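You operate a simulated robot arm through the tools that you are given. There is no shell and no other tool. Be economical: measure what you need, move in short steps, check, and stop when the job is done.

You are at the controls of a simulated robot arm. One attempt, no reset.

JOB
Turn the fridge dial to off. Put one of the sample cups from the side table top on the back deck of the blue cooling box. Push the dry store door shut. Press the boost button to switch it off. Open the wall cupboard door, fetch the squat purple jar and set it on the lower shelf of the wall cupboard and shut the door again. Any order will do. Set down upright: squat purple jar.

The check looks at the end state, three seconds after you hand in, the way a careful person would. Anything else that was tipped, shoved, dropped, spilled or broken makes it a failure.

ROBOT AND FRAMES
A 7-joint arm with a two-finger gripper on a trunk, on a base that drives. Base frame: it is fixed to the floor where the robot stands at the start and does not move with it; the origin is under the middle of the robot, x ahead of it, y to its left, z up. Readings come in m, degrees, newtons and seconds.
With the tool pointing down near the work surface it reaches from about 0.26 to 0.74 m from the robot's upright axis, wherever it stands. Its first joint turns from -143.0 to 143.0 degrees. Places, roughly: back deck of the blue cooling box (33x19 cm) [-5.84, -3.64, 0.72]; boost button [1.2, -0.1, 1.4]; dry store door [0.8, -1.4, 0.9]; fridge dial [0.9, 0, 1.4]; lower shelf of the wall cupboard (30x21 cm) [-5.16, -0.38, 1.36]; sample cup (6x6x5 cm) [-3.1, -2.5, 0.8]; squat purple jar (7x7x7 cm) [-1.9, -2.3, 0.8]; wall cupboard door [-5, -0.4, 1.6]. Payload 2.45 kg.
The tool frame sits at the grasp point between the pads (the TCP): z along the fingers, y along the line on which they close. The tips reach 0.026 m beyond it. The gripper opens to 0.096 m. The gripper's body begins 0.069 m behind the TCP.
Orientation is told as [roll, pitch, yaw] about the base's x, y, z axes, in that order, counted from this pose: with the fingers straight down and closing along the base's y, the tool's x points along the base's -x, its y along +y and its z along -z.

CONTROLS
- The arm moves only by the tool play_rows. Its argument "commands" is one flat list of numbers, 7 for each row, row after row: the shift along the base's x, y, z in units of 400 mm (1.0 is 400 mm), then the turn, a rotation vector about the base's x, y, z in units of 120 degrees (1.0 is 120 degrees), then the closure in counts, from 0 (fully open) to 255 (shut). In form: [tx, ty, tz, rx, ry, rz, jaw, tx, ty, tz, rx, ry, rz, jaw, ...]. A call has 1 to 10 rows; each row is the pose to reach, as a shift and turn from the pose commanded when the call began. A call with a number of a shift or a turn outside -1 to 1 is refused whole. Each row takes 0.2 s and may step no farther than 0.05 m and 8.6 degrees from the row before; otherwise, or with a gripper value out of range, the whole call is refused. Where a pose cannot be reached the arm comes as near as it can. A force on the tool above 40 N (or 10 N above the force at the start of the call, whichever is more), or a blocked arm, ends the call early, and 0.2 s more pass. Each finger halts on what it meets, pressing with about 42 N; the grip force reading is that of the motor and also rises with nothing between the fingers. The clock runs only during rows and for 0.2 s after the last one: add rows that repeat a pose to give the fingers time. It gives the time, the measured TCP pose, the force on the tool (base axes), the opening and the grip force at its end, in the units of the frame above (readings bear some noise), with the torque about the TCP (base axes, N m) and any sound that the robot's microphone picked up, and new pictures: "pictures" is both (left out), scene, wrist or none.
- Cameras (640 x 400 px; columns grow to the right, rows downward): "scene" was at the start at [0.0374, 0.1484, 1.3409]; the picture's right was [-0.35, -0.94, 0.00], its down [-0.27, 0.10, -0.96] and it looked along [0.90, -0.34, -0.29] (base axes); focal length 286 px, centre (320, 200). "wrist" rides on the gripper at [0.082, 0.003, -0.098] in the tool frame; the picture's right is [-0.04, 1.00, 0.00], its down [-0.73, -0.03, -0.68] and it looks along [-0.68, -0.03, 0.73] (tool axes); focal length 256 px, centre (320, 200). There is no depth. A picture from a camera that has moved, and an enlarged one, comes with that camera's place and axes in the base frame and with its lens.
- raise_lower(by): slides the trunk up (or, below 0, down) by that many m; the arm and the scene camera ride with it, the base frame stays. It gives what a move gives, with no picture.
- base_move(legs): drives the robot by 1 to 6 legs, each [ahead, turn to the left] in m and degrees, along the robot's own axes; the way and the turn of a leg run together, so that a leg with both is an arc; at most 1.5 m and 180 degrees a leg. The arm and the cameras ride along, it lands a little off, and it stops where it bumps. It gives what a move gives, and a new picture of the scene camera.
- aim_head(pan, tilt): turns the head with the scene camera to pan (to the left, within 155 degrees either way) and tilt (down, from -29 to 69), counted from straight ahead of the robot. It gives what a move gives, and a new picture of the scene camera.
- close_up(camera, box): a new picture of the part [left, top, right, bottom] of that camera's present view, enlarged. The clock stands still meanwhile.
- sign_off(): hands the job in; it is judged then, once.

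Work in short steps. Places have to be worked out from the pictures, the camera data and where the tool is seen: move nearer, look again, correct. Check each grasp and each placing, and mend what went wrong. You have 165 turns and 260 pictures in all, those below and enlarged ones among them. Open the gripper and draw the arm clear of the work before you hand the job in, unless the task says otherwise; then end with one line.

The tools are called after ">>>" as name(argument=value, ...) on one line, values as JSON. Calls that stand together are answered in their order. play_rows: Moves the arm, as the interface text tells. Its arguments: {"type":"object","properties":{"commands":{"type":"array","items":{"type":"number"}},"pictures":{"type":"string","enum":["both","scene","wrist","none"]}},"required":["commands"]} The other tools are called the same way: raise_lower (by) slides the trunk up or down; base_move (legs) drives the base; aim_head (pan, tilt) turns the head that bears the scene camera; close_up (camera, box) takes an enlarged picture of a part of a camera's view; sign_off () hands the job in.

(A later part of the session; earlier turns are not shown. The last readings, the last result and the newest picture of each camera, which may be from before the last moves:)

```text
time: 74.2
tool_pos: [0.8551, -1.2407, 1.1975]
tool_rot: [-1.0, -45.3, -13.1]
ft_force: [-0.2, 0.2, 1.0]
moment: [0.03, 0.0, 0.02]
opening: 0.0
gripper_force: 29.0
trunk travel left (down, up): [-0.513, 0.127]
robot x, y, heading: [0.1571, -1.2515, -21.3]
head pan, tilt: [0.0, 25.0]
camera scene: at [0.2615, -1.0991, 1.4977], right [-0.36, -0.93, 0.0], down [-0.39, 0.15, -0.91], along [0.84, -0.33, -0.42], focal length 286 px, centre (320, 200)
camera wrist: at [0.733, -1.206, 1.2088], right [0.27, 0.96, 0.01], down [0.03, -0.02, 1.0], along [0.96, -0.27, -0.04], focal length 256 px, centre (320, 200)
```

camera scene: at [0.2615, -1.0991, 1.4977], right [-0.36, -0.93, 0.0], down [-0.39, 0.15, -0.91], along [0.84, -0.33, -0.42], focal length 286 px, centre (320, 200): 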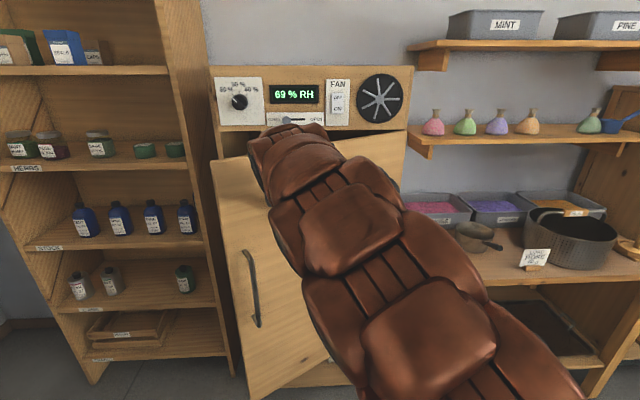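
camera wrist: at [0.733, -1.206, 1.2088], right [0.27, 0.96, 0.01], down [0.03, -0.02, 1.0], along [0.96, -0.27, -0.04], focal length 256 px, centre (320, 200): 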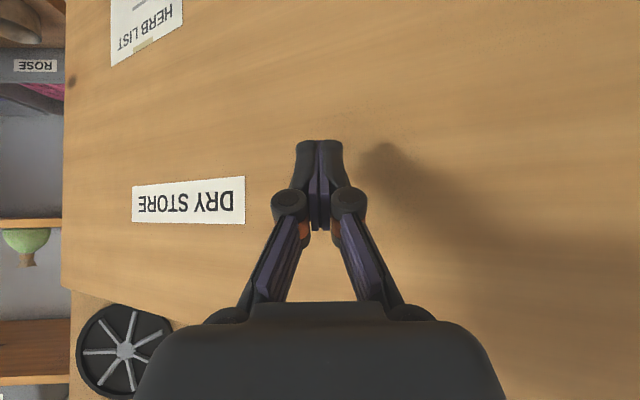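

The door swings nicely. Continue by driving the base forward 0.18 m.

>>> base_move(legs=[[0.18, 0]])

```text
time: 75.7
tool_pos: [1.0195, -1.3068, 1.1972]
tool_rot: [-1.1, -45.1, -13.5]
ft_force: [0.4, 0.4, 0.2]
moment: [-0.02, -0.01, -0.01]
opening: 0.0001
gripper_force: 28.7
trunk travel left (down, up): [-0.513, 0.127]
robot x, y, heading: [0.3212, -1.313, -21.5]
head pan, tilt: [0.0, 25.0]
camera scene: at [0.4267, -1.1639, 1.4977], right [-0.37, -0.93, 0.0], down [-0.39, 0.15, -0.91], along [0.84, -0.33, -0.42], focal length 286 px, centre (320, 200)
```

scene: 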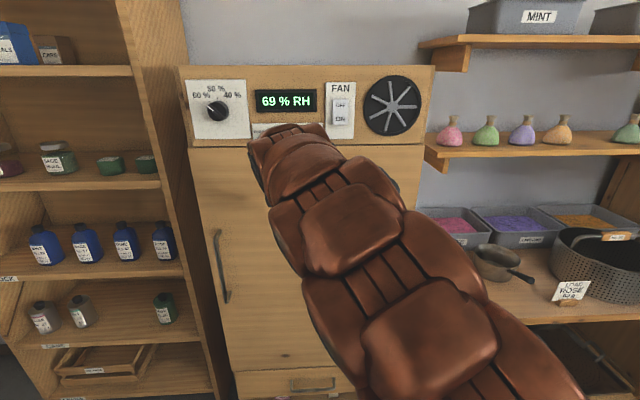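

Almost shut. Push the rest with small arm steps, watching force.

>>> play_rows(commands=[0.023, -0.01, 0, 0, 0, 0, 255, 0.046, -0.02, 0, 0, 0, 0, 255, 0.069, -0.03, 0, 0, 0, 0, 255, 0.092, -0.04, 0, 0, 0, 0, 255, 0.115, -0.05, 0, 0, 0, 0, 255, 0.138, -0.06, 0, 0, 0, 0, 255, 0.161, -0.07, 0, 0, 0, 0, 255], pictures="scene")

```text
time: 77.3
tool_pos: [1.08, -1.335, 1.1984]
tool_rot: [-1.1, -45.1, -13.5]
ft_force: [-20.1, 3.5, -4.0]
moment: [0.07, 0.26, -0.14]
opening: 0.0003
gripper_force: 28.2
trunk travel left (down, up): [-0.513, 0.127]
robot x, y, heading: [0.3217, -1.3157, -21.4]
head pan, tilt: [0.0, 25.0]
camera scene: at [0.425, -1.1635, 1.4977], right [-0.37, -0.93, 0.0], down [-0.39, 0.15, -0.91], along [0.84, -0.33, -0.42], focal length 286 px, centre (320, 200)
```

scene: 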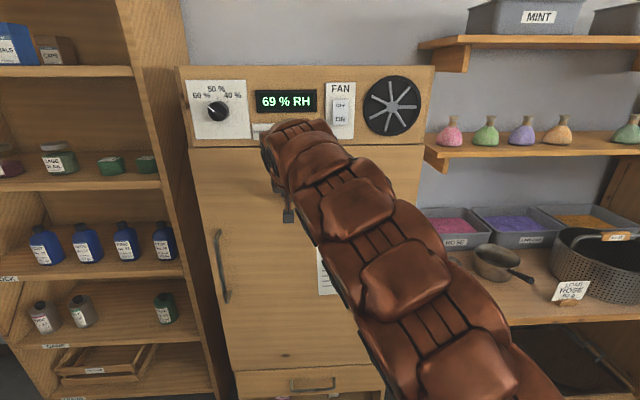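

20 N resistance — the door is on its stop. Draw the tool back and fold it down, then check the door.

>>> play_rows(commands=[-0.092, 0.04, 0, 0, 0, 0, 255, -0.18, 0.08, 0, 0, 0, 0, 255, -0.27, 0.09, 0, 0.0143, 0.061, 0, 255, -0.36, 0.09, 0, 0.0286, 0.122, 0, 255, -0.45, 0.09, 0, 0.043, 0.1825, 0, 255, -0.54, 0.09, 0, 0.0573, 0.243, 0, 255, -0.63, 0.09, 0, 0.0716, 0.304, 0, 255, -0.71, 0.09, 0, 0.086, 0.365, 0, 255, -0.78, 0.09, 0, 0.086, 0.365, 0, 255], pictures="scene")

>>> close_up(camera="scene", box=[150, 60, 470, 260])

```text
time: 79.3
tool_pos: [0.7712, -1.3001, 1.1966]
tool_rot: [-1.3, 0.0, -13.4]
ft_force: [-0.5, 0.2, -0.1]
moment: [0.05, 0.05, 0.0]
opening: 0.0
gripper_force: 28.0
trunk travel left (down, up): [-0.513, 0.127]
robot x, y, heading: [0.321, -1.3176, -21.7]
head pan, tilt: [0.0, 25.0]
camera scene: at [0.4271, -1.164, 1.4976], right [-0.37, -0.93, 0.0], down [-0.39, 0.15, -0.91], along [0.84, -0.33, -0.42], focal length 286 px, centre (320, 200)
```

scene: 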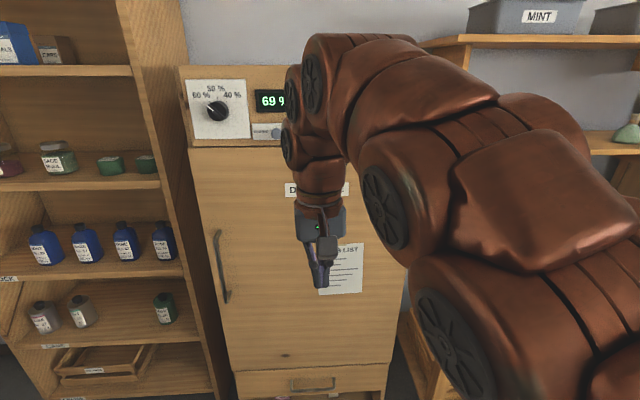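

```text
2.00 times, centred on (310, 160) of scene
camera zoom: at [0.4271, -1.164, 1.4976], right [-0.37, -0.93, 0.0], down [-0.39, 0.15, -0.91], along [0.84, -0.33, -0.42], focal length 571 px, centre (340, 280)
```

zoom: 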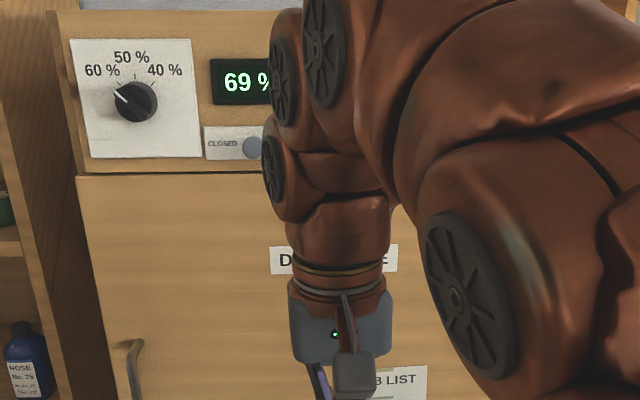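

Door is shut. Now look toward the aisle and side table for the jar.

>>> base_move(legs=[[-0.1, 0], [0, -60]])

>>> aim_head(pan=-85, tilt=20)

```text
time: 83.1
tool_pos: [0.4716, -1.6606, 1.1967]
tool_rot: [-1.3, -0.1, -72.8]
ft_force: [-0.6, 0.6, -0.2]
moment: [0.02, 0.0, 0.02]
opening: 0.0
gripper_force: 28.4
trunk travel left (down, up): [-0.513, 0.127]
robot x, y, heading: [0.2257, -1.2812, -80.8]
head pan, tilt: [0.0, 25.0]
camera scene: at [0.4149, -1.2946, 1.4977], right [-0.99, -0.16, 0.0], down [-0.07, 0.42, -0.91], along [0.14, -0.9, -0.42], focal length 286 px, centre (320, 200)
```

scene: 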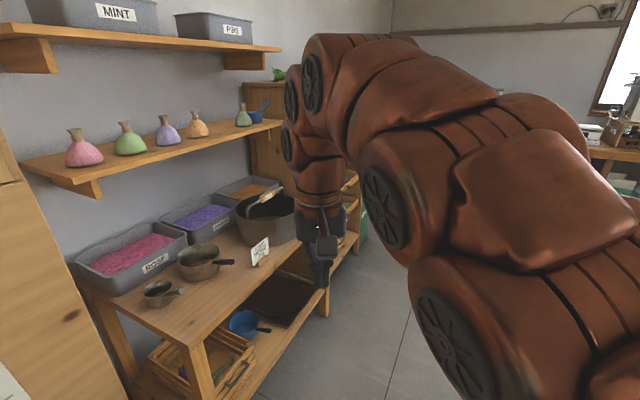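

```text
time: 84.7
tool_pos: [0.4719, -1.6597, 1.1959]
tool_rot: [-1.2, 0.0, -72.9]
ft_force: [0.4, -0.3, 0.3]
moment: [-0.03, -0.01, -0.02]
opening: 0.0002
gripper_force: 28.6
trunk travel left (down, up): [-0.513, 0.127]
robot x, y, heading: [0.2259, -1.2792, -81.2]
head pan, tilt: [-85.0, 20.0]
camera scene: at [0.3102, -1.2262, 1.5058], right [-0.24, 0.97, 0.0], down [0.33, 0.08, -0.94], along [-0.91, -0.23, -0.34], focal length 286 px, centre (320, 200)
```

scene: 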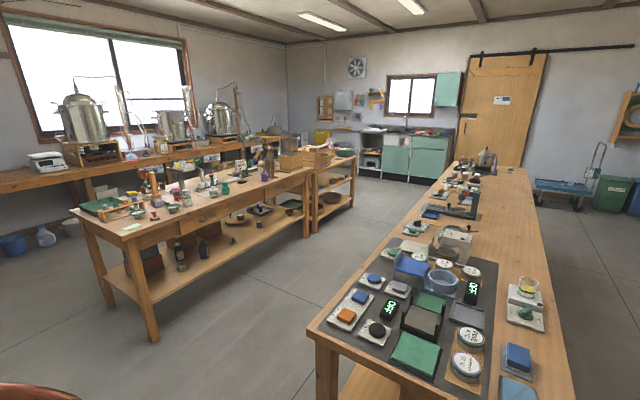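

>>> close_up(camera="scene", box=[70, 140, 230, 240])

>>> close_up(camera="scene", box=[180, 120, 380, 240])

```text
4.00 times, centred on (150, 190) of scene
camera zoom: at [0.3102, -1.2262, 1.5058], right [-0.24, 0.97, 0.0], down [0.33, 0.08, -0.94], along [-0.91, -0.23, -0.34], focal length 1142 px, centre (1000, 240)
```

zoom: 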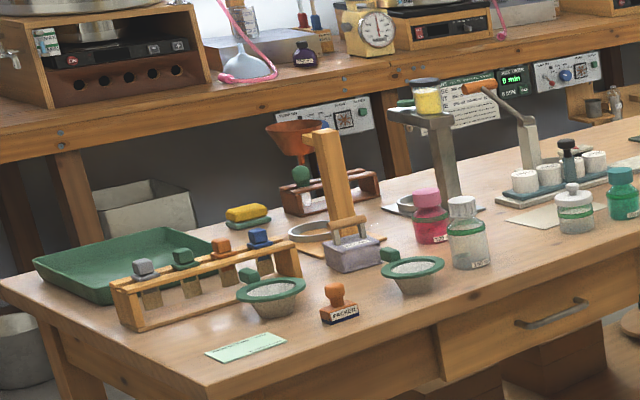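

```text
3.20 times, centred on (280, 180) of scene
camera zoom: at [0.3102, -1.2262, 1.5058], right [-0.24, 0.97, 0.0], down [0.33, 0.08, -0.94], along [-0.91, -0.23, -0.34], focal length 914 px, centre (448, 264)
```

zoom: 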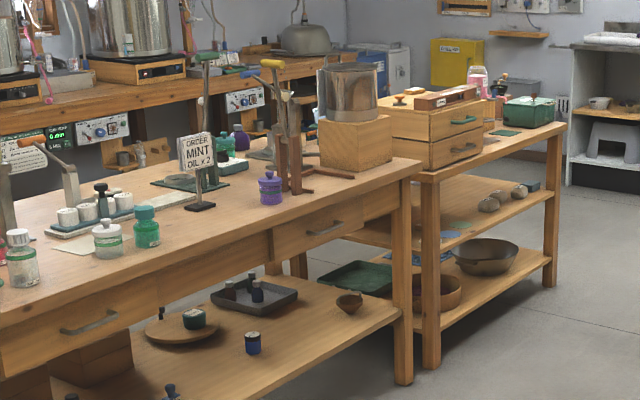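

The purple jar stands near the aisle edge of the side table at about (-2.05, -2.36). Drive into the aisle via a waypoint clear of the centre table's corner.

>>> base_move(legs=[[0, -38.7], [0.66, 0], [0, -63], [0.9, 0], [0.85, 0]])

>>> aim_head(pan=55, tilt=30)

```text
time: 101.4
tool_pos: [-2.2696, -1.9475, 1.1973]
tool_rot: [-1.2, 0.0, -174.4]
ft_force: [0.1, -0.1, -0.4]
moment: [0.0, 0.02, -0.01]
opening: 0.0001
gripper_force: 28.5
trunk travel left (down, up): [-0.513, 0.127]
robot x, y, heading: [-1.8476, -1.7869, 177.3]
head pan, tilt: [-85.0, 20.0]
camera scene: at [-1.811, -1.8758, 1.5058], right [1.0, 0.04, 0.0], down [0.01, -0.34, -0.94], along [-0.04, 0.94, -0.34], focal length 286 px, centre (320, 200)
```

scene: 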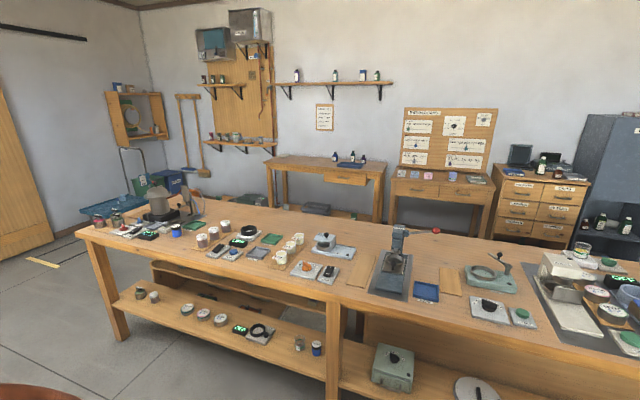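

```text
time: 103.6
tool_pos: [-2.2684, -1.9459, 1.1955]
tool_rot: [-1.2, -0.1, -174.3]
ft_force: [0.4, -0.3, 0.3]
moment: [-0.03, -0.03, 0.04]
opening: 0.0
gripper_force: 28.5
trunk travel left (down, up): [-0.513, 0.127]
robot x, y, heading: [-1.8458, -1.7858, 177.4]
head pan, tilt: [55.0, 30.0]
camera scene: at [-1.8622, -2.0406, 1.4897], right [-0.79, 0.61, 0.0], down [0.3, 0.4, -0.87], along [-0.53, -0.69, -0.5], focal length 286 px, centre (320, 200)
```

scene: 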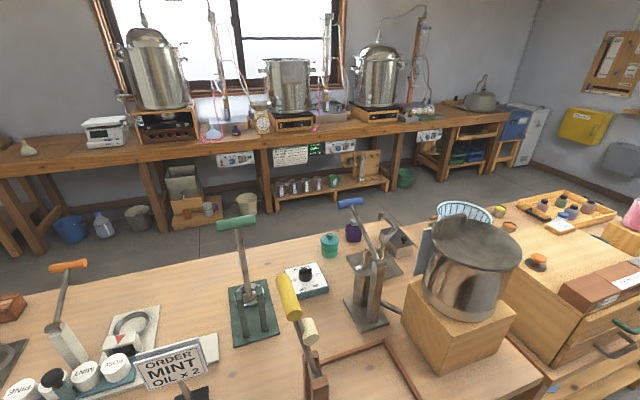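

>>> aim_head(pan=60, tilt=60)

>>> aim_head(pan=30, tilt=25)

```text
time: 104.6
tool_pos: [-2.2701, -1.9463, 1.1969]
tool_rot: [-1.2, 0.0, -174.4]
ft_force: [0.5, -1.0, -0.1]
moment: [-0.02, 0.02, 0.02]
opening: 0.0001
gripper_force: 28.8
trunk travel left (down, up): [-0.513, 0.127]
robot x, y, heading: [-1.8492, -1.7829, 177.4]
head pan, tilt: [60.0, 60.0]
camera scene: at [-1.843, -2.0251, 1.4476], right [-0.84, 0.54, 0.0], down [0.47, 0.73, -0.5], along [-0.27, -0.42, -0.87], focal length 286 px, centre (320, 200)
```

scene: 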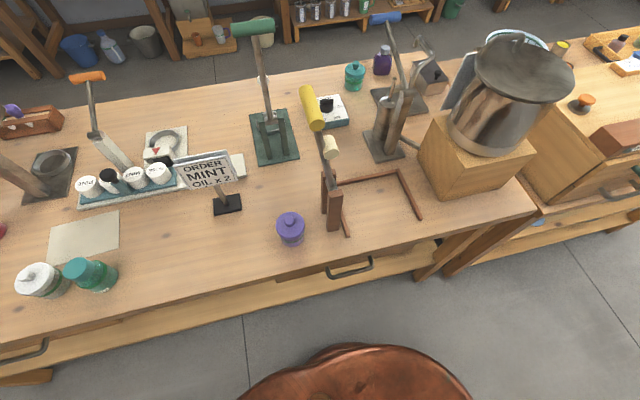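

```text
time: 105.6
tool_pos: [-2.2684, -1.9475, 1.1966]
tool_rot: [-1.2, -0.1, -174.4]
ft_force: [-0.7, 0.2, 0.8]
moment: [0.01, 0.0, 0.03]
opening: 0.0002
gripper_force: 28.6
trunk travel left (down, up): [-0.513, 0.127]
robot x, y, heading: [-1.8444, -1.7825, 177.4]
head pan, tilt: [30.0, 25.0]
camera scene: at [-1.8887, -2.0114, 1.4976], right [-0.46, 0.89, 0.0], down [0.38, 0.2, -0.91], along [-0.8, -0.42, -0.42], focal length 286 px, centre (320, 200)
```

scene: 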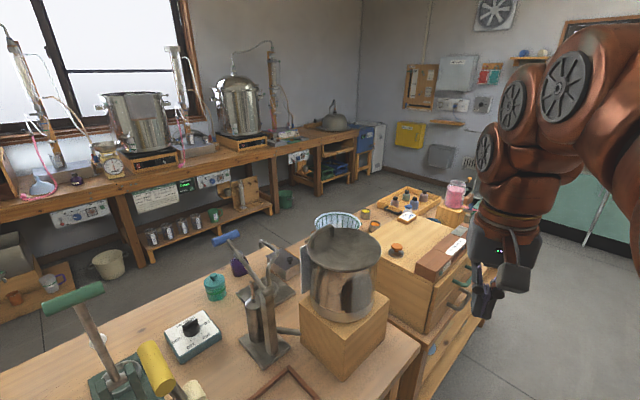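

The squat purple jar is at about (-1.94, -2.31, 0.8), with an upright lever about 0.12 m to its right. Turn the robot so that the tool comes near above it.

>>> base_move(legs=[[0, 59]])

>>> aim_head(pan=25, tilt=55)

>>> play_rows(commands=[0, 0, 0, 0, 0, 0, 0, 0, 0, 0, 0, 0, 0, 0, 0, 0, 0, 0, 0, 0, 0, 0, 0, 0, 0, 0, 0, 0, 0, 0, 0, 0, 0, 0, 0], pictures="wrist")

```text
time: 108.6
tool_pos: [-1.926, -2.2286, 1.1976]
tool_rot: [-1.2, -0.1, -115.3]
ft_force: [0.7, -1.1, 0.0]
moment: [-0.01, -0.02, 0.0]
opening: 0.0002
gripper_force: 28.6
trunk travel left (down, up): [-0.513, 0.127]
robot x, y, heading: [-1.8504, -1.7845, -123.9]
head pan, tilt: [30.0, 25.0]
camera scene: at [-1.675, -1.9354, 1.4976], right [-1.0, 0.06, 0.0], down [0.03, 0.42, -0.91], along [-0.05, -0.9, -0.42], focal length 286 px, centre (320, 200)
```

scene: 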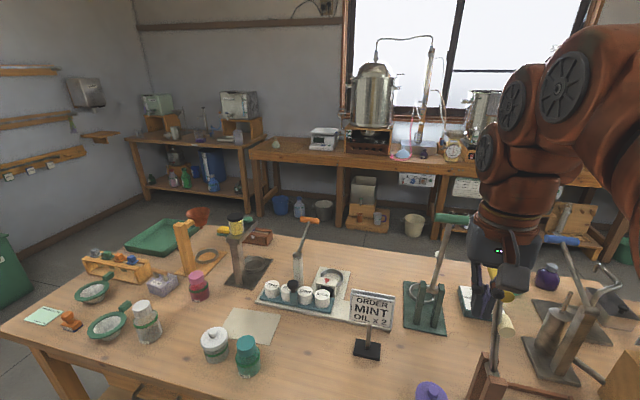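

```text
time: 109.5
tool_pos: [-1.9246, -2.2285, 1.1975]
tool_rot: [-1.2, -0.1, -115.3]
ft_force: [0.0, -0.1, 0.0]
moment: [-0.03, -0.01, -0.02]
opening: 0.0
gripper_force: 28.3
trunk travel left (down, up): [-0.513, 0.127]
robot x, y, heading: [-1.8495, -1.7848, -123.4]
head pan, tilt: [25.0, 55.0]
camera scene: at [-1.6801, -1.9148, 1.4537], right [-0.99, 0.15, 0.0], down [0.12, 0.81, -0.57], along [-0.08, -0.57, -0.82], focal length 286 px, centre (320, 200)
```

scene: 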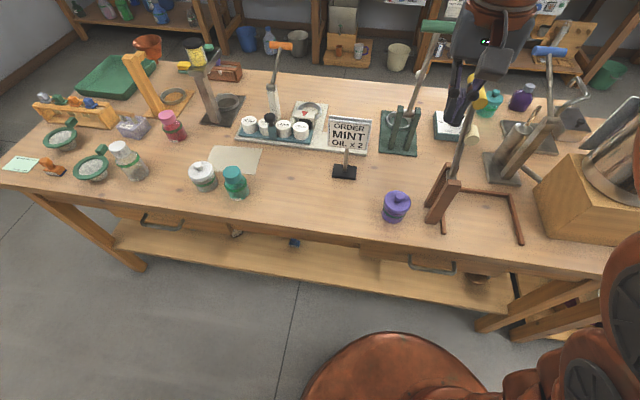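

```text
time: 110.8
tool_pos: [-1.925, -2.228, 1.1967]
tool_rot: [-1.2, -0.1, -115.3]
ft_force: [1.1, -0.4, 0.3]
moment: [-0.01, -0.01, -0.01]
opening: 0.096
gripper_force: 0.1
trunk travel left (down, up): [-0.513, 0.127]
robot x, y, heading: [-1.8471, -1.7802, -123.5]
head pan, tilt: [25.0, 55.0]
camera wrist: at [-1.8846, -2.1561, 1.2949], right [0.89, -0.46, -0.02], down [-0.33, -0.66, 0.68], along [-0.33, -0.6, -0.73], focal length 256 px, centre (320, 200)
```

wrist: 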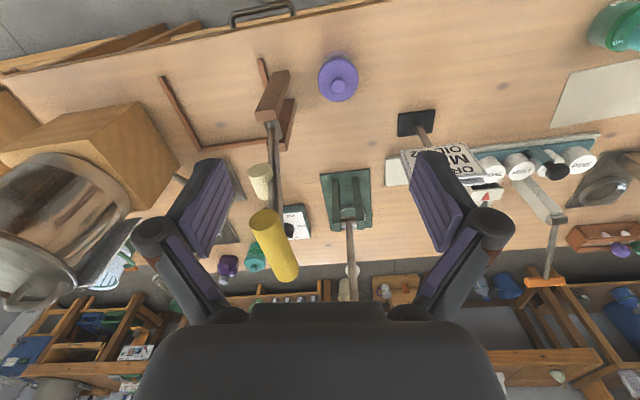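

Jar ≈ (-1.938, -2.303). Descend over it to z≈1.0 while yawing 35° to keep the knuckles away from the lever, then look again.

>>> play_rows(commands=[-0.006, -0.032, -0.082, 0, 0, -0.049, 0, -0.011, -0.063, -0.164, 0, 0, -0.097, 0, -0.017, -0.094, -0.246, 0, 0, -0.146, 0, -0.022, -0.125, -0.328, 0, 0, -0.194, 0, -0.028, -0.157, -0.41, 0, 0, -0.243, 0, -0.033, -0.188, -0.492, 0, 0, -0.29, 0])

```text
time: 112.2
tool_pos: [-1.937, -2.3046, 0.9991]
tool_rot: [-1.3, -0.1, -150.3]
ft_force: [0.3, 0.6, 1.4]
moment: [-0.02, 0.01, 0.01]
opening: 0.0959
gripper_force: 0.1
trunk travel left (down, up): [-0.513, 0.127]
robot x, y, heading: [-1.8488, -1.784, -123.4]
head pan, tilt: [25.0, 55.0]
camera scene: at [-1.6801, -1.9145, 1.4537], right [-0.99, 0.15, 0.0], down [0.12, 0.81, -0.57], along [-0.08, -0.57, -0.82], focal length 286 px, centre (320, 200)
camera wrist: at [-1.8627, -2.2686, 1.098], right [0.46, -0.89, -0.02], down [-0.64, -0.35, 0.68], along [-0.61, -0.3, -0.73], focal length 256 px, centre (320, 200)
```

scene: 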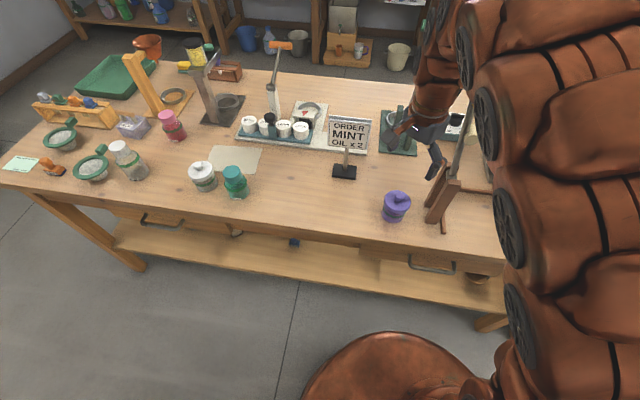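
wrist: 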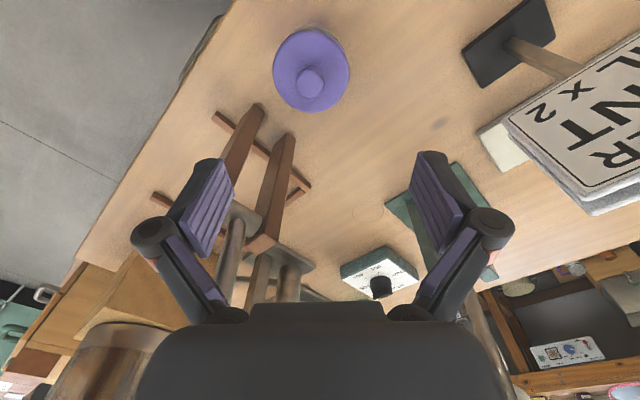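

Jar centre refined to (-1.933, -2.290), lid ≈ z 0.85. A post stands ~9 cm away, so I yaw 25° more and go down to z 0.90 for another look.

>>> play_rows(commands=[0.005, 0.02, 0, 0, 0, -0.07, 0, 0.01, 0.037, -0.06, 0, 0, -0.14, 0, 0.01, 0.037, -0.15, 0, 0, -0.208, 0, 0.01, 0.037, -0.24, 0, 0, -0.208, 0], pictures="wrist")

```text
time: 113.2
tool_pos: [-1.9346, -2.2889, 0.9018]
tool_rot: [-1.2, -0.2, -175.1]
ft_force: [0.3, 0.3, 0.0]
moment: [-0.04, -0.01, -0.01]
opening: 0.0958
gripper_force: 0.0
trunk travel left (down, up): [-0.513, 0.127]
robot x, y, heading: [-1.8465, -1.7867, -123.4]
head pan, tilt: [25.0, 55.0]
camera wrist: at [-1.852, -2.2862, 1.0013], right [0.04, -1.0, -0.02], down [-0.73, -0.05, 0.68], along [-0.68, -0.01, -0.73], focal length 256 px, centre (320, 200)
```

wrist: 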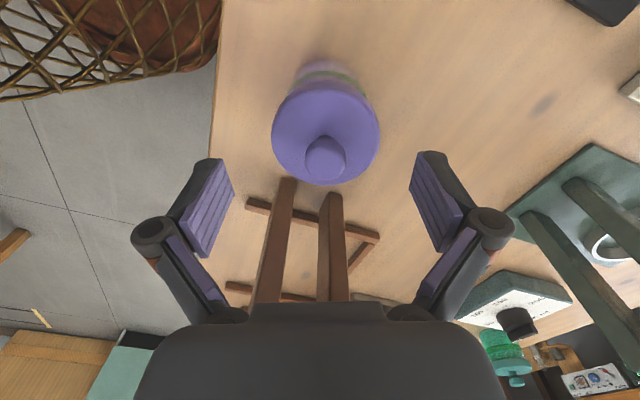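

Centred on the jar. Lower to z≈0.83 around the body.

>>> play_rows(commands=[-0.003, 0, -0.06, 0, 0, 0, 0, -0.003, 0, -0.12, 0, 0, 0, 0, -0.003, 0, -0.168, 0, 0, 0, 0], pictures="both")

>>> close_up(camera="scene", box=[340, 150, 460, 250])

```text
time: 114.0
tool_pos: [-1.9378, -2.2905, 0.8374]
tool_rot: [-1.0, -0.2, -175.1]
ft_force: [0.2, 0.5, -0.2]
moment: [0.02, 0.04, -0.01]
opening: 0.096
gripper_force: 0.0
trunk travel left (down, up): [-0.513, 0.127]
robot x, y, heading: [-1.8504, -1.7824, -123.5]
head pan, tilt: [25.0, 55.0]
camera scene: at [-1.68, -1.9146, 1.4537], right [-0.99, 0.15, 0.0], down [0.12, 0.81, -0.57], along [-0.08, -0.57, -0.82], focal length 286 px, centre (320, 200)
camera wrist: at [-1.8541, -2.2876, 0.9346], right [0.04, -1.0, -0.02], down [-0.73, -0.05, 0.68], along [-0.68, -0.02, -0.73], focal length 256 px, centre (320, 200)
```

scene: 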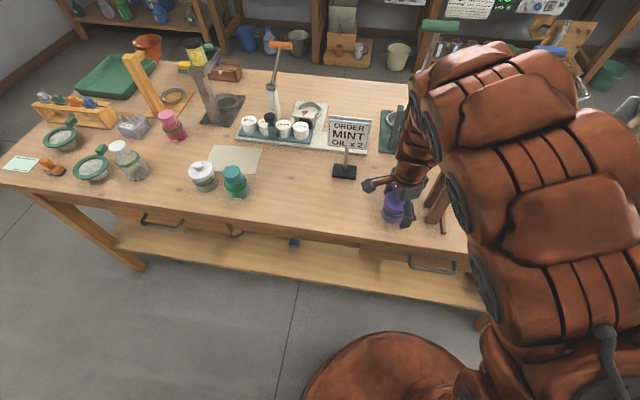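
wrist: 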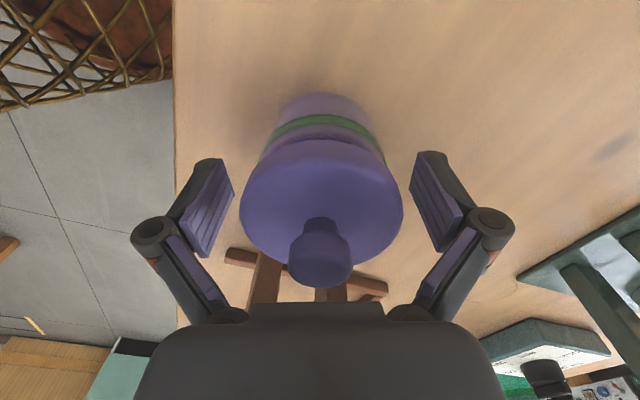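

```text
4.00 times, centred on (400, 200) of scene
camera zoom: at [-1.68, -1.9146, 1.4537], right [-0.99, 0.15, 0.0], down [0.12, 0.81, -0.57], along [-0.08, -0.57, -0.82], focal length 1142 px, centre (0, 200)
```

zoom: 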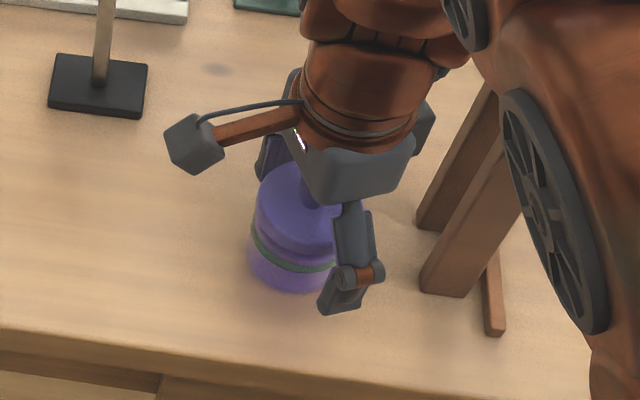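

Tips are only at the lid/band level; go ~1.8 cm lower and close.

>>> play_rows(commands=[0, 0, -0.025, 0, 0, 0, 0, 0, 0, -0.045, 0, 0, 0, 0, 0, 0, -0.045, 0, 0, 0, 255, 0, 0, -0.045, 0, 0, 0, 255, 0, 0, -0.045, 0, 0, 0, 255, 0, 0, -0.045, 0, 0, 0, 255], pictures="wrist")

>>> close_up(camera="scene", box=[340, 150, 460, 250])

```text
time: 115.3
tool_pos: [-1.9347, -2.2912, 0.8231]
tool_rot: [-0.5, -0.2, -175.1]
ft_force: [1.0, 4.2, 33.4]
moment: [0.89, 0.02, -0.04]
opening: 0.0663
gripper_force: 41.9
trunk travel left (down, up): [-0.513, 0.127]
robot x, y, heading: [-1.8522, -1.7845, -123.4]
head pan, tilt: [25.0, 55.0]
stopped in row 6: the force on the tool passed its limit at 47 N (the readings are from after the stop); the commanded pose is now the measured one
camera wrist: at [-1.8524, -2.2878, 0.9206], right [0.05, -1.0, -0.01], down [-0.73, -0.04, 0.68], along [-0.68, -0.02, -0.73], focal length 256 px, centre (320, 200)
```

wrist: 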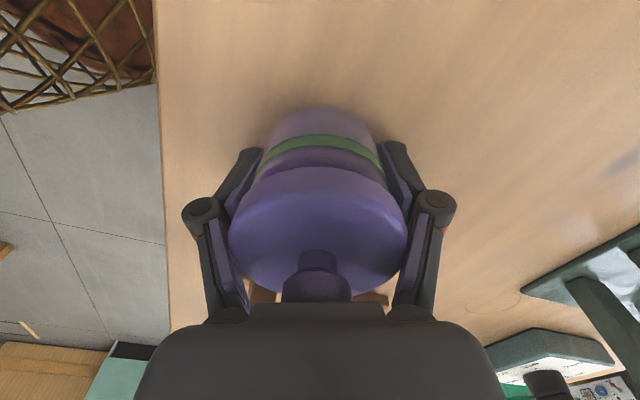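

```text
4.00 times, centred on (400, 200) of scene
camera zoom: at [-1.6799, -1.9133, 1.454], right [-0.99, 0.15, 0.0], down [0.12, 0.81, -0.57], along [-0.08, -0.57, -0.82], focal length 1142 px, centre (0, 200)
```

zoom: 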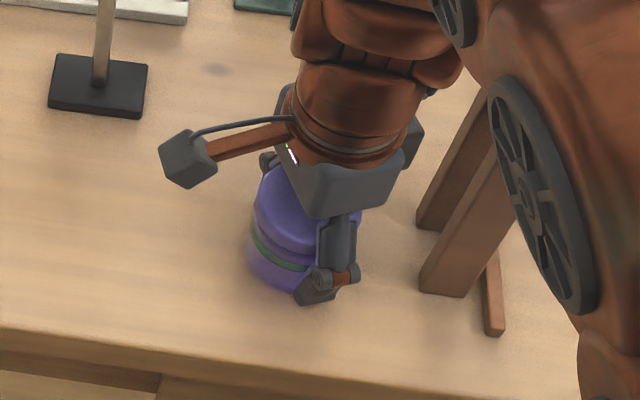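

Tips touch the table (top z ≈ 0.797), jar gripped at 66 mm. Lift up gently.

>>> play_rows(commands=[0, 0, 0.02, 0, 0, 0, 255, 0, 0, 0.06, 0, 0, 0, 255, 0, 0.02, 0.14, 0, 0, 0, 255, 0, 0.05, 0.24, 0, 0, 0, 255, 0, 0.08, 0.34, 0, 0, 0, 255, 0, 0.12, 0.44, 0, 0, 0, 255, 0, 0.16, 0.54, 0, 0, 0, 255, 0, 0.2, 0.64, 0, 0, 0, 255], pictures="both")

```text
time: 117.1
tool_pos: [-1.9333, -2.2119, 1.0764]
tool_rot: [-0.8, -0.2, -175.0]
ft_force: [0.0, -0.3, -0.5]
moment: [0.06, -0.01, -0.01]
opening: 0.0567
gripper_force: 42.3
trunk travel left (down, up): [-0.513, 0.127]
robot x, y, heading: [-1.851, -1.7824, -123.4]
head pan, tilt: [25.0, 55.0]
camera scene: at [-1.6801, -1.9152, 1.4536], right [-0.99, 0.15, 0.0], down [0.12, 0.81, -0.57], along [-0.08, -0.57, -0.82], focal length 286 px, centre (320, 200)
camera wrist: at [-1.8507, -2.2088, 1.1754], right [0.05, -1.0, -0.01], down [-0.73, -0.04, 0.68], along [-0.68, -0.02, -0.73], focal length 256 px, centre (320, 200)
```

scene: 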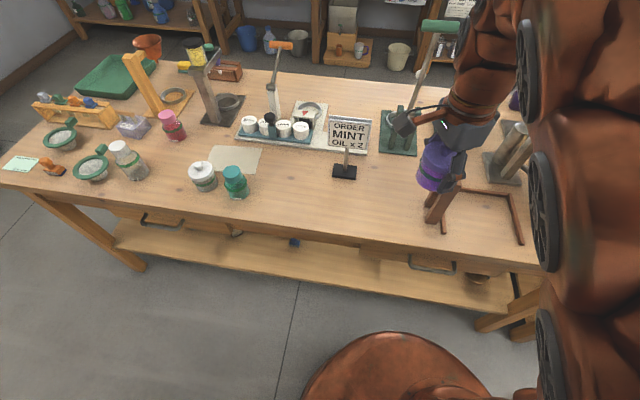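
wrist: 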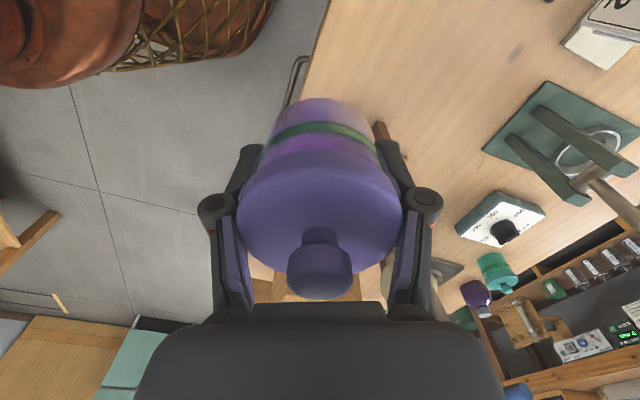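

The jar is held (body 57 mm, lid above fingers). I'll carry it along the aisle toward the wall cupboard and look for a spot and the door.

>>> base_move(legs=[[0, -72.7], [1.3, 0]])

>>> aim_head(pan=-20, tilt=10)

```text
time: 126.6
tool_pos: [-3.5109, -1.5159, 1.0774]
tool_rot: [-0.7, -0.2, 113.7]
ft_force: [0.5, -0.3, -2.4]
moment: [-0.01, -0.01, 0.02]
opening: 0.0565
gripper_force: 42.7
trunk travel left (down, up): [-0.513, 0.127]
robot x, y, heading: [-3.0788, -1.4572, 165.4]
head pan, tilt: [25.0, 55.0]
camera scene: at [-3.1478, -1.6604, 1.4536], right [-0.18, 0.98, 0.0], down [0.81, 0.15, -0.57], along [-0.56, -0.1, -0.82], focal length 286 px, centre (320, 200)
```

scene: 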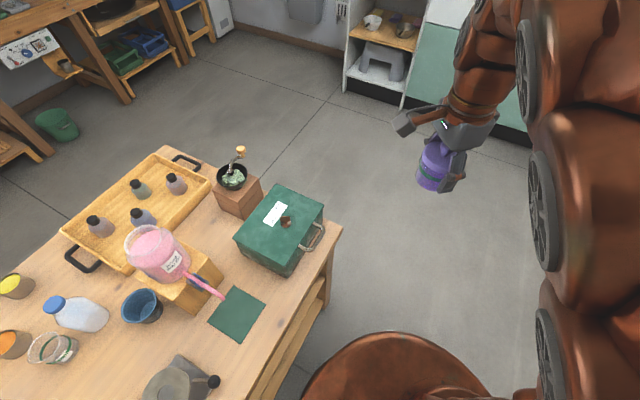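

```text
time: 127.7
tool_pos: [-3.5112, -1.5165, 1.0774]
tool_rot: [-0.6, -0.3, 113.7]
ft_force: [-0.8, 0.2, -1.0]
moment: [0.01, 0.0, 0.01]
opening: 0.0563
gripper_force: 42.0
trunk travel left (down, up): [-0.513, 0.127]
robot x, y, heading: [-3.0787, -1.4555, 165.5]
head pan, tilt: [-20.0, 10.0]
camera scene: at [-3.1535, -1.5946, 1.522], right [0.57, 0.82, 0.0], down [0.14, -0.1, -0.98], along [-0.81, 0.56, -0.17], focal length 286 px, centre (320, 200)
```

scene: 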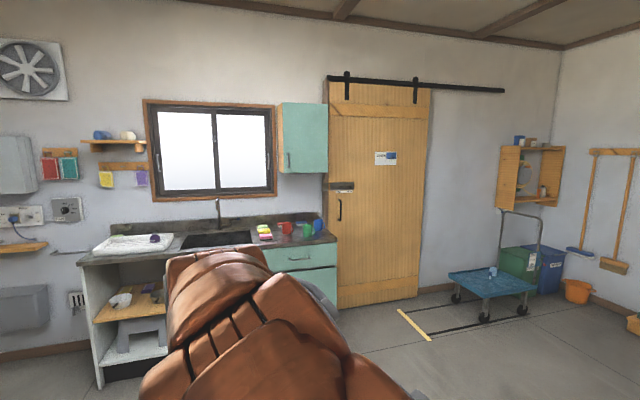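

>>> close_up(camera="scene", box=[240, 80, 360, 260])

>>> base_move(legs=[[0.8, 0]])

>>> aim_head(pan=-20, tilt=20)

```text
2.22 times, centred on (300, 170) of scene
camera zoom: at [-3.1535, -1.5946, 1.522], right [0.57, 0.82, 0.0], down [0.14, -0.1, -0.98], along [-0.81, 0.56, -0.17], focal length 634 px, centre (364, 267)
```

zoom: 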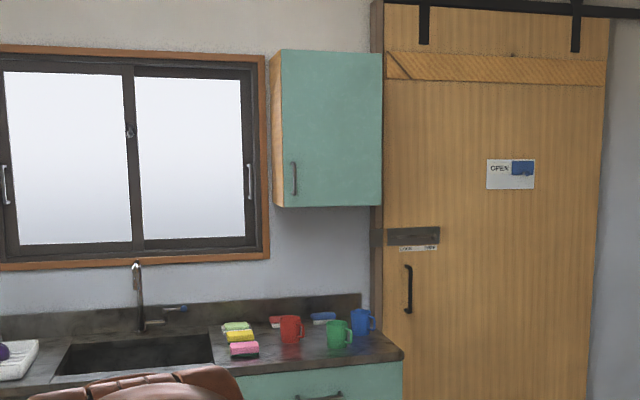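

```text
time: 132.0
tool_pos: [-4.2797, -1.333, 1.0768]
tool_rot: [-0.6, -0.2, 114.9]
ft_force: [-0.6, -0.3, -0.7]
moment: [0.0, 0.01, -0.04]
opening: 0.0565
gripper_force: 41.9
trunk travel left (down, up): [-0.513, 0.127]
robot x, y, heading: [-3.8453, -1.268, 166.4]
head pan, tilt: [-20.0, 10.0]
camera scene: at [-3.92, -1.4042, 1.522], right [0.55, 0.83, 0.0], down [0.14, -0.1, -0.98], along [-0.82, 0.54, -0.17], focal length 286 px, centre (320, 200)
```

scene: 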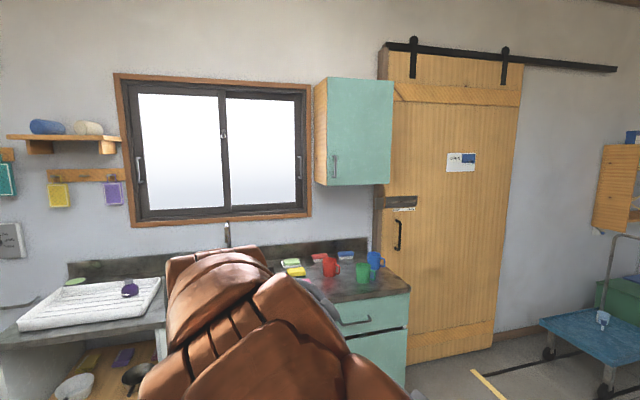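

```text
time: 132.7
tool_pos: [-4.2792, -1.3338, 1.077]
tool_rot: [-0.7, -0.2, 115.0]
ft_force: [0.0, 0.1, -0.7]
moment: [0.01, 0.02, 0.02]
opening: 0.0563
gripper_force: 42.3
trunk travel left (down, up): [-0.513, 0.127]
robot x, y, heading: [-3.8494, -1.2655, 166.3]
head pan, tilt: [-20.0, 20.0]
camera scene: at [-3.9202, -1.4041, 1.5058], right [0.55, 0.83, 0.0], down [0.29, -0.19, -0.94], along [-0.78, 0.52, -0.34], focal length 286 px, centre (320, 200)
```

scene: 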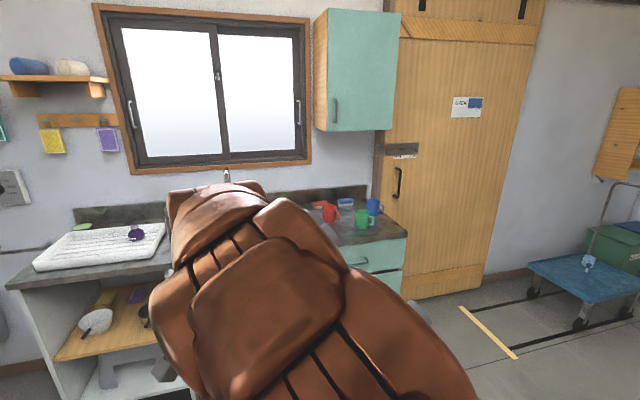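

The cupboard: closed green door, handle at its lower left ≈ (-5.03, -0.58, 1.45), hinge on the right ≈ (-4.93, -0.31), bottom z≈1.36. I'll drive in front of it and inspect the counter for a temporary spot.

>>> base_move(legs=[[0, -37.7], [0.78, 0], [0, 35]])

>>> aim_head(pan=0, tilt=45)

```text
time: 140.4
tool_pos: [-4.7784, -0.6898, 1.0778]
tool_rot: [-0.6, -0.1, 111.5]
ft_force: [-0.5, 1.5, -1.3]
moment: [-0.02, -0.03, -0.02]
opening: 0.0565
gripper_force: 42.2
trunk travel left (down, up): [-0.513, 0.127]
robot x, y, heading: [-4.3463, -0.6487, 162.9]
head pan, tilt: [-20.0, 20.0]
camera scene: at [-4.4235, -0.7818, 1.5058], right [0.6, 0.8, 0.0], down [0.27, -0.21, -0.94], along [-0.75, 0.56, -0.34], focal length 286 px, centre (320, 200)
```

scene: 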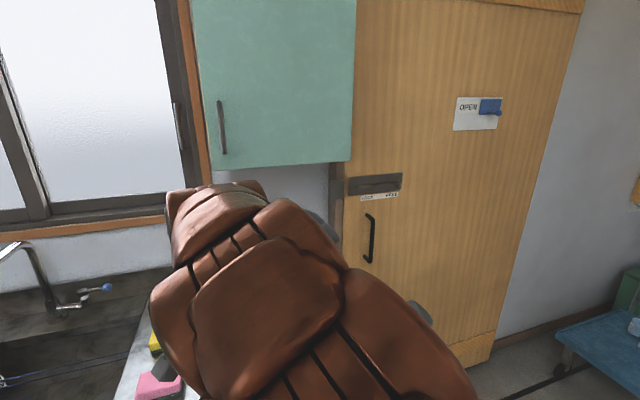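

```text
time: 141.3
tool_pos: [-4.7782, -0.6895, 1.0779]
tool_rot: [-0.7, -0.3, 111.5]
ft_force: [-0.1, 0.2, -1.7]
moment: [0.04, 0.0, -0.01]
opening: 0.0562
gripper_force: 41.8
trunk travel left (down, up): [-0.513, 0.127]
robot x, y, heading: [-4.3388, -0.6499, 163.0]
head pan, tilt: [0.0, 45.0]
camera scene: at [-4.4268, -0.8141, 1.4671], right [0.29, 0.96, 0.0], down [0.68, -0.21, -0.71], along [-0.68, 0.21, -0.71], focal length 286 px, centre (320, 200)
```

scene: 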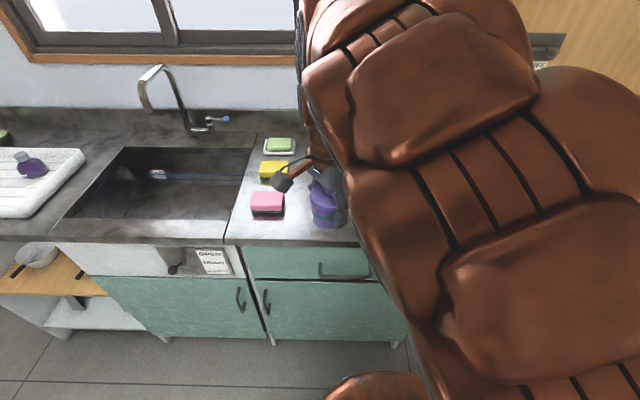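

>>> play_rows(commands=[0, 0, 0, 0, 0, 0, 255], pictures="wrist")

>>> aim_head(pan=35, tilt=45)

```text
time: 141.7
tool_pos: [-4.7785, -0.6891, 1.0786]
tool_rot: [-0.7, -0.1, 111.5]
ft_force: [0.0, -0.3, -1.2]
moment: [-0.02, -0.01, 0.01]
opening: 0.056
gripper_force: 41.9
trunk travel left (down, up): [-0.513, 0.127]
robot x, y, heading: [-4.3427, -0.651, 163.3]
head pan, tilt: [0.0, 45.0]
camera wrist: at [-4.7511, -0.7668, 1.1752], right [-0.94, -0.33, -0.01], down [-0.25, 0.69, 0.68], along [-0.22, 0.65, -0.73], focal length 256 px, centre (320, 200)
```

wrist: 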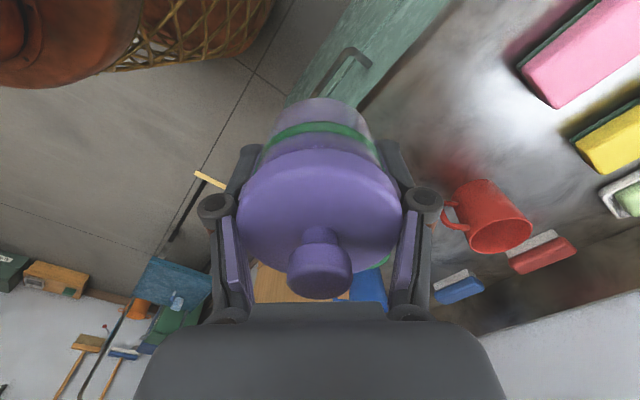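

```text
time: 142.7
tool_pos: [-4.7781, -0.6895, 1.0771]
tool_rot: [-0.7, -0.3, 111.5]
ft_force: [0.1, -0.2, -1.6]
moment: [0.02, 0.02, 0.03]
opening: 0.0563
gripper_force: 42.0
trunk travel left (down, up): [-0.513, 0.127]
robot x, y, heading: [-4.3425, -0.6495, 163.2]
head pan, tilt: [35.0, 45.0]
camera scene: at [-4.4263, -0.863, 1.4671], right [-0.31, 0.95, 0.0], down [0.67, 0.22, -0.71], along [-0.67, -0.22, -0.71], focal length 286 px, centre (320, 200)
```

scene: 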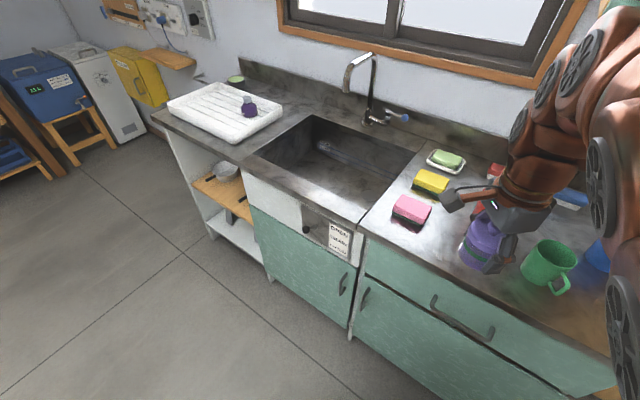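

There's free counter near the front edge between the pink sponge and the green mug (counter z≈0.86). I'll hover the jar over that spot at z≈1.03 and look.

>>> play_rows(commands=[-0.08, 0.05, -0.03, 0, 0, 0, 255, -0.16, 0.1, -0.06, 0, 0, 0, 255, -0.24, 0.15, -0.09, 0, 0, 0, 255, -0.322, 0.19, -0.12, 0, 0, 0, 255])

>>> close_up(camera="scene", box=[380, 120, 640, 340])

```text
time: 143.7
tool_pos: [-4.907, -0.6112, 1.0304]
tool_rot: [-0.7, -0.1, 111.4]
ft_force: [0.4, 0.7, -0.8]
moment: [0.03, 0.04, 0.0]
opening: 0.0562
gripper_force: 42.1
trunk travel left (down, up): [-0.513, 0.127]
robot x, y, heading: [-4.346, -0.6479, 163.2]
head pan, tilt: [35.0, 45.0]
camera scene: at [-4.4258, -0.8632, 1.4671], right [-0.31, 0.95, 0.0], down [0.67, 0.22, -0.71], along [-0.67, -0.22, -0.71], focal length 286 px, centre (320, 200)
camera wrist: at [-4.8804, -0.6897, 1.1273], right [-0.94, -0.33, -0.01], down [-0.25, 0.69, 0.68], along [-0.22, 0.65, -0.73], focal length 256 px, centre (320, 200)
```

scene: 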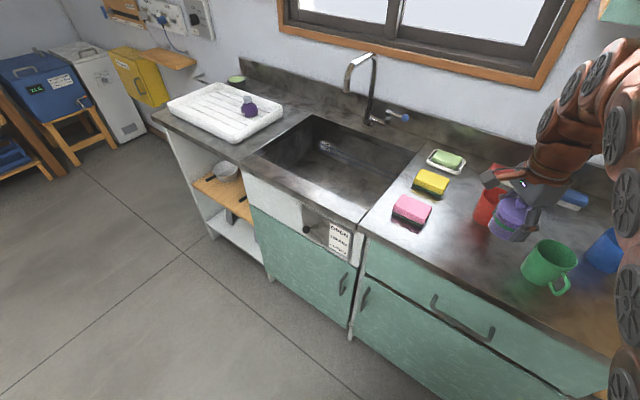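
wrist: 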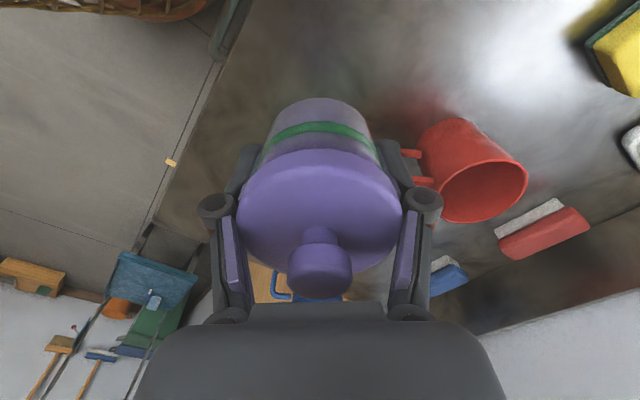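

```text
1.82 times, centred on (510, 230) of scene
camera zoom: at [-4.4258, -0.8632, 1.4671], right [-0.31, 0.95, 0.0], down [0.67, 0.22, -0.71], along [-0.67, -0.22, -0.71], focal length 519 px, centre (-26, 146)
```

zoom: 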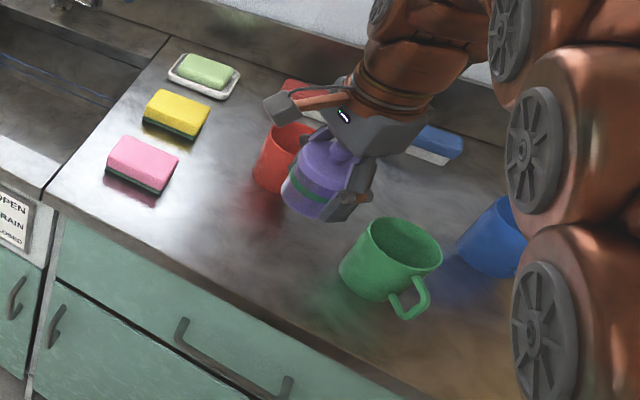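

Target spot T ≈ (-4.935, -0.665): ≥10 cm from the sponge and mugs. Move over it and lower partway, then check.

>>> play_rows(commands=[-0.035, -0.068, 0, 0, 0, 0, 255, -0.07, -0.135, -0.02, 0, 0, 0, 255, -0.07, -0.135, -0.1, 0, 0, 0, 255, -0.07, -0.135, -0.18, 0, 0, 0, 255, -0.07, -0.135, -0.24, 0, 0, 0, 255])

>>> close_up(camera="scene", box=[380, 120, 640, 340])

```text
time: 144.9
tool_pos: [-4.9316, -0.6674, 0.9324]
tool_rot: [-0.8, -0.2, 111.5]
ft_force: [0.6, 0.3, -1.6]
moment: [-0.01, -0.02, 0.02]
opening: 0.0565
gripper_force: 42.6
trunk travel left (down, up): [-0.513, 0.127]
robot x, y, heading: [-4.3457, -0.6483, 163.1]
head pan, tilt: [35.0, 45.0]
camera scene: at [-4.4262, -0.863, 1.4671], right [-0.31, 0.95, 0.0], down [0.67, 0.22, -0.71], along [-0.67, -0.22, -0.71], focal length 286 px, centre (320, 200)
camera wrist: at [-4.9057, -0.7452, 1.0296], right [-0.94, -0.33, -0.01], down [-0.25, 0.69, 0.68], along [-0.21, 0.65, -0.73], focal length 256 px, centre (320, 200)
```

scene: 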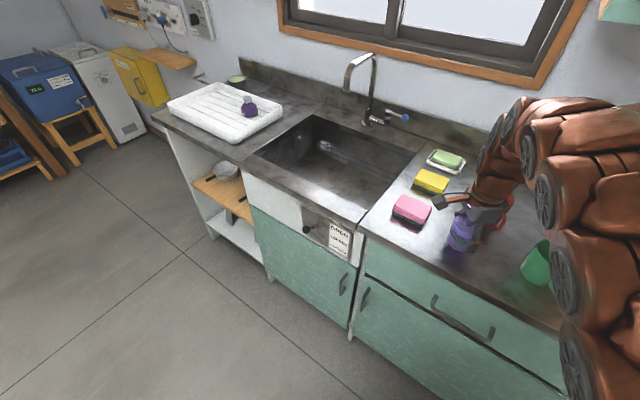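
wrist: 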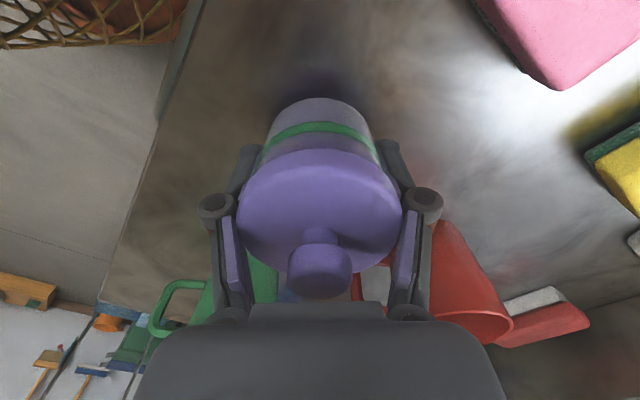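

```text
1.82 times, centred on (510, 230) of scene
camera zoom: at [-4.4262, -0.863, 1.4671], right [-0.31, 0.95, 0.0], down [0.67, 0.22, -0.71], along [-0.67, -0.22, -0.71], focal length 519 px, centre (-26, 146)
```

zoom: 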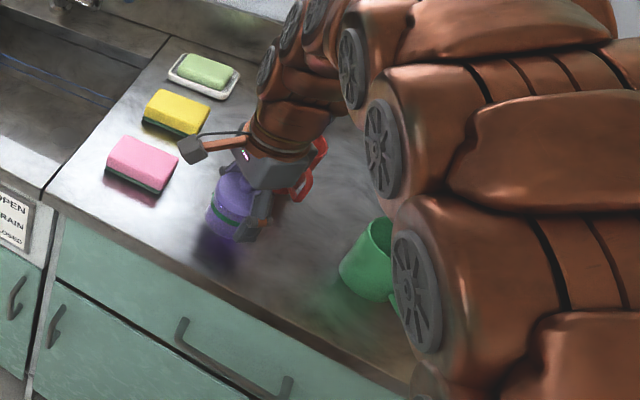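

Clear of the neighbours. Lower in small steps until contact.

>>> play_rows(commands=[0, 0, -0.04, 0, 0, 0, 255, 0, 0, -0.07, 0, 0, 0, 255, 0, 0, -0.085, 0, 0, 0, 255, 0, 0, -0.1, 0, 0, 0, 255, 0, 0, -0.115, 0, 0, 0, 255, 0, 0, -0.13, 0, 0, 0, 255], pictures="none")

```text
time: 145.5
tool_pos: [-4.9348, -0.6674, 0.9112]
tool_rot: [-0.2, -0.4, 111.5]
ft_force: [2.5, 1.0, 26.5]
moment: [-0.28, -0.27, 0.11]
opening: 0.0565
gripper_force: 42.1
trunk travel left (down, up): [-0.513, 0.127]
robot x, y, heading: [-4.3437, -0.6503, 163.2]
head pan, tilt: [35.0, 45.0]
stopped in row 3: the force on the tool passed its limit at 51 N (the readings are from after the stop); the commanded pose is now the measured one
```

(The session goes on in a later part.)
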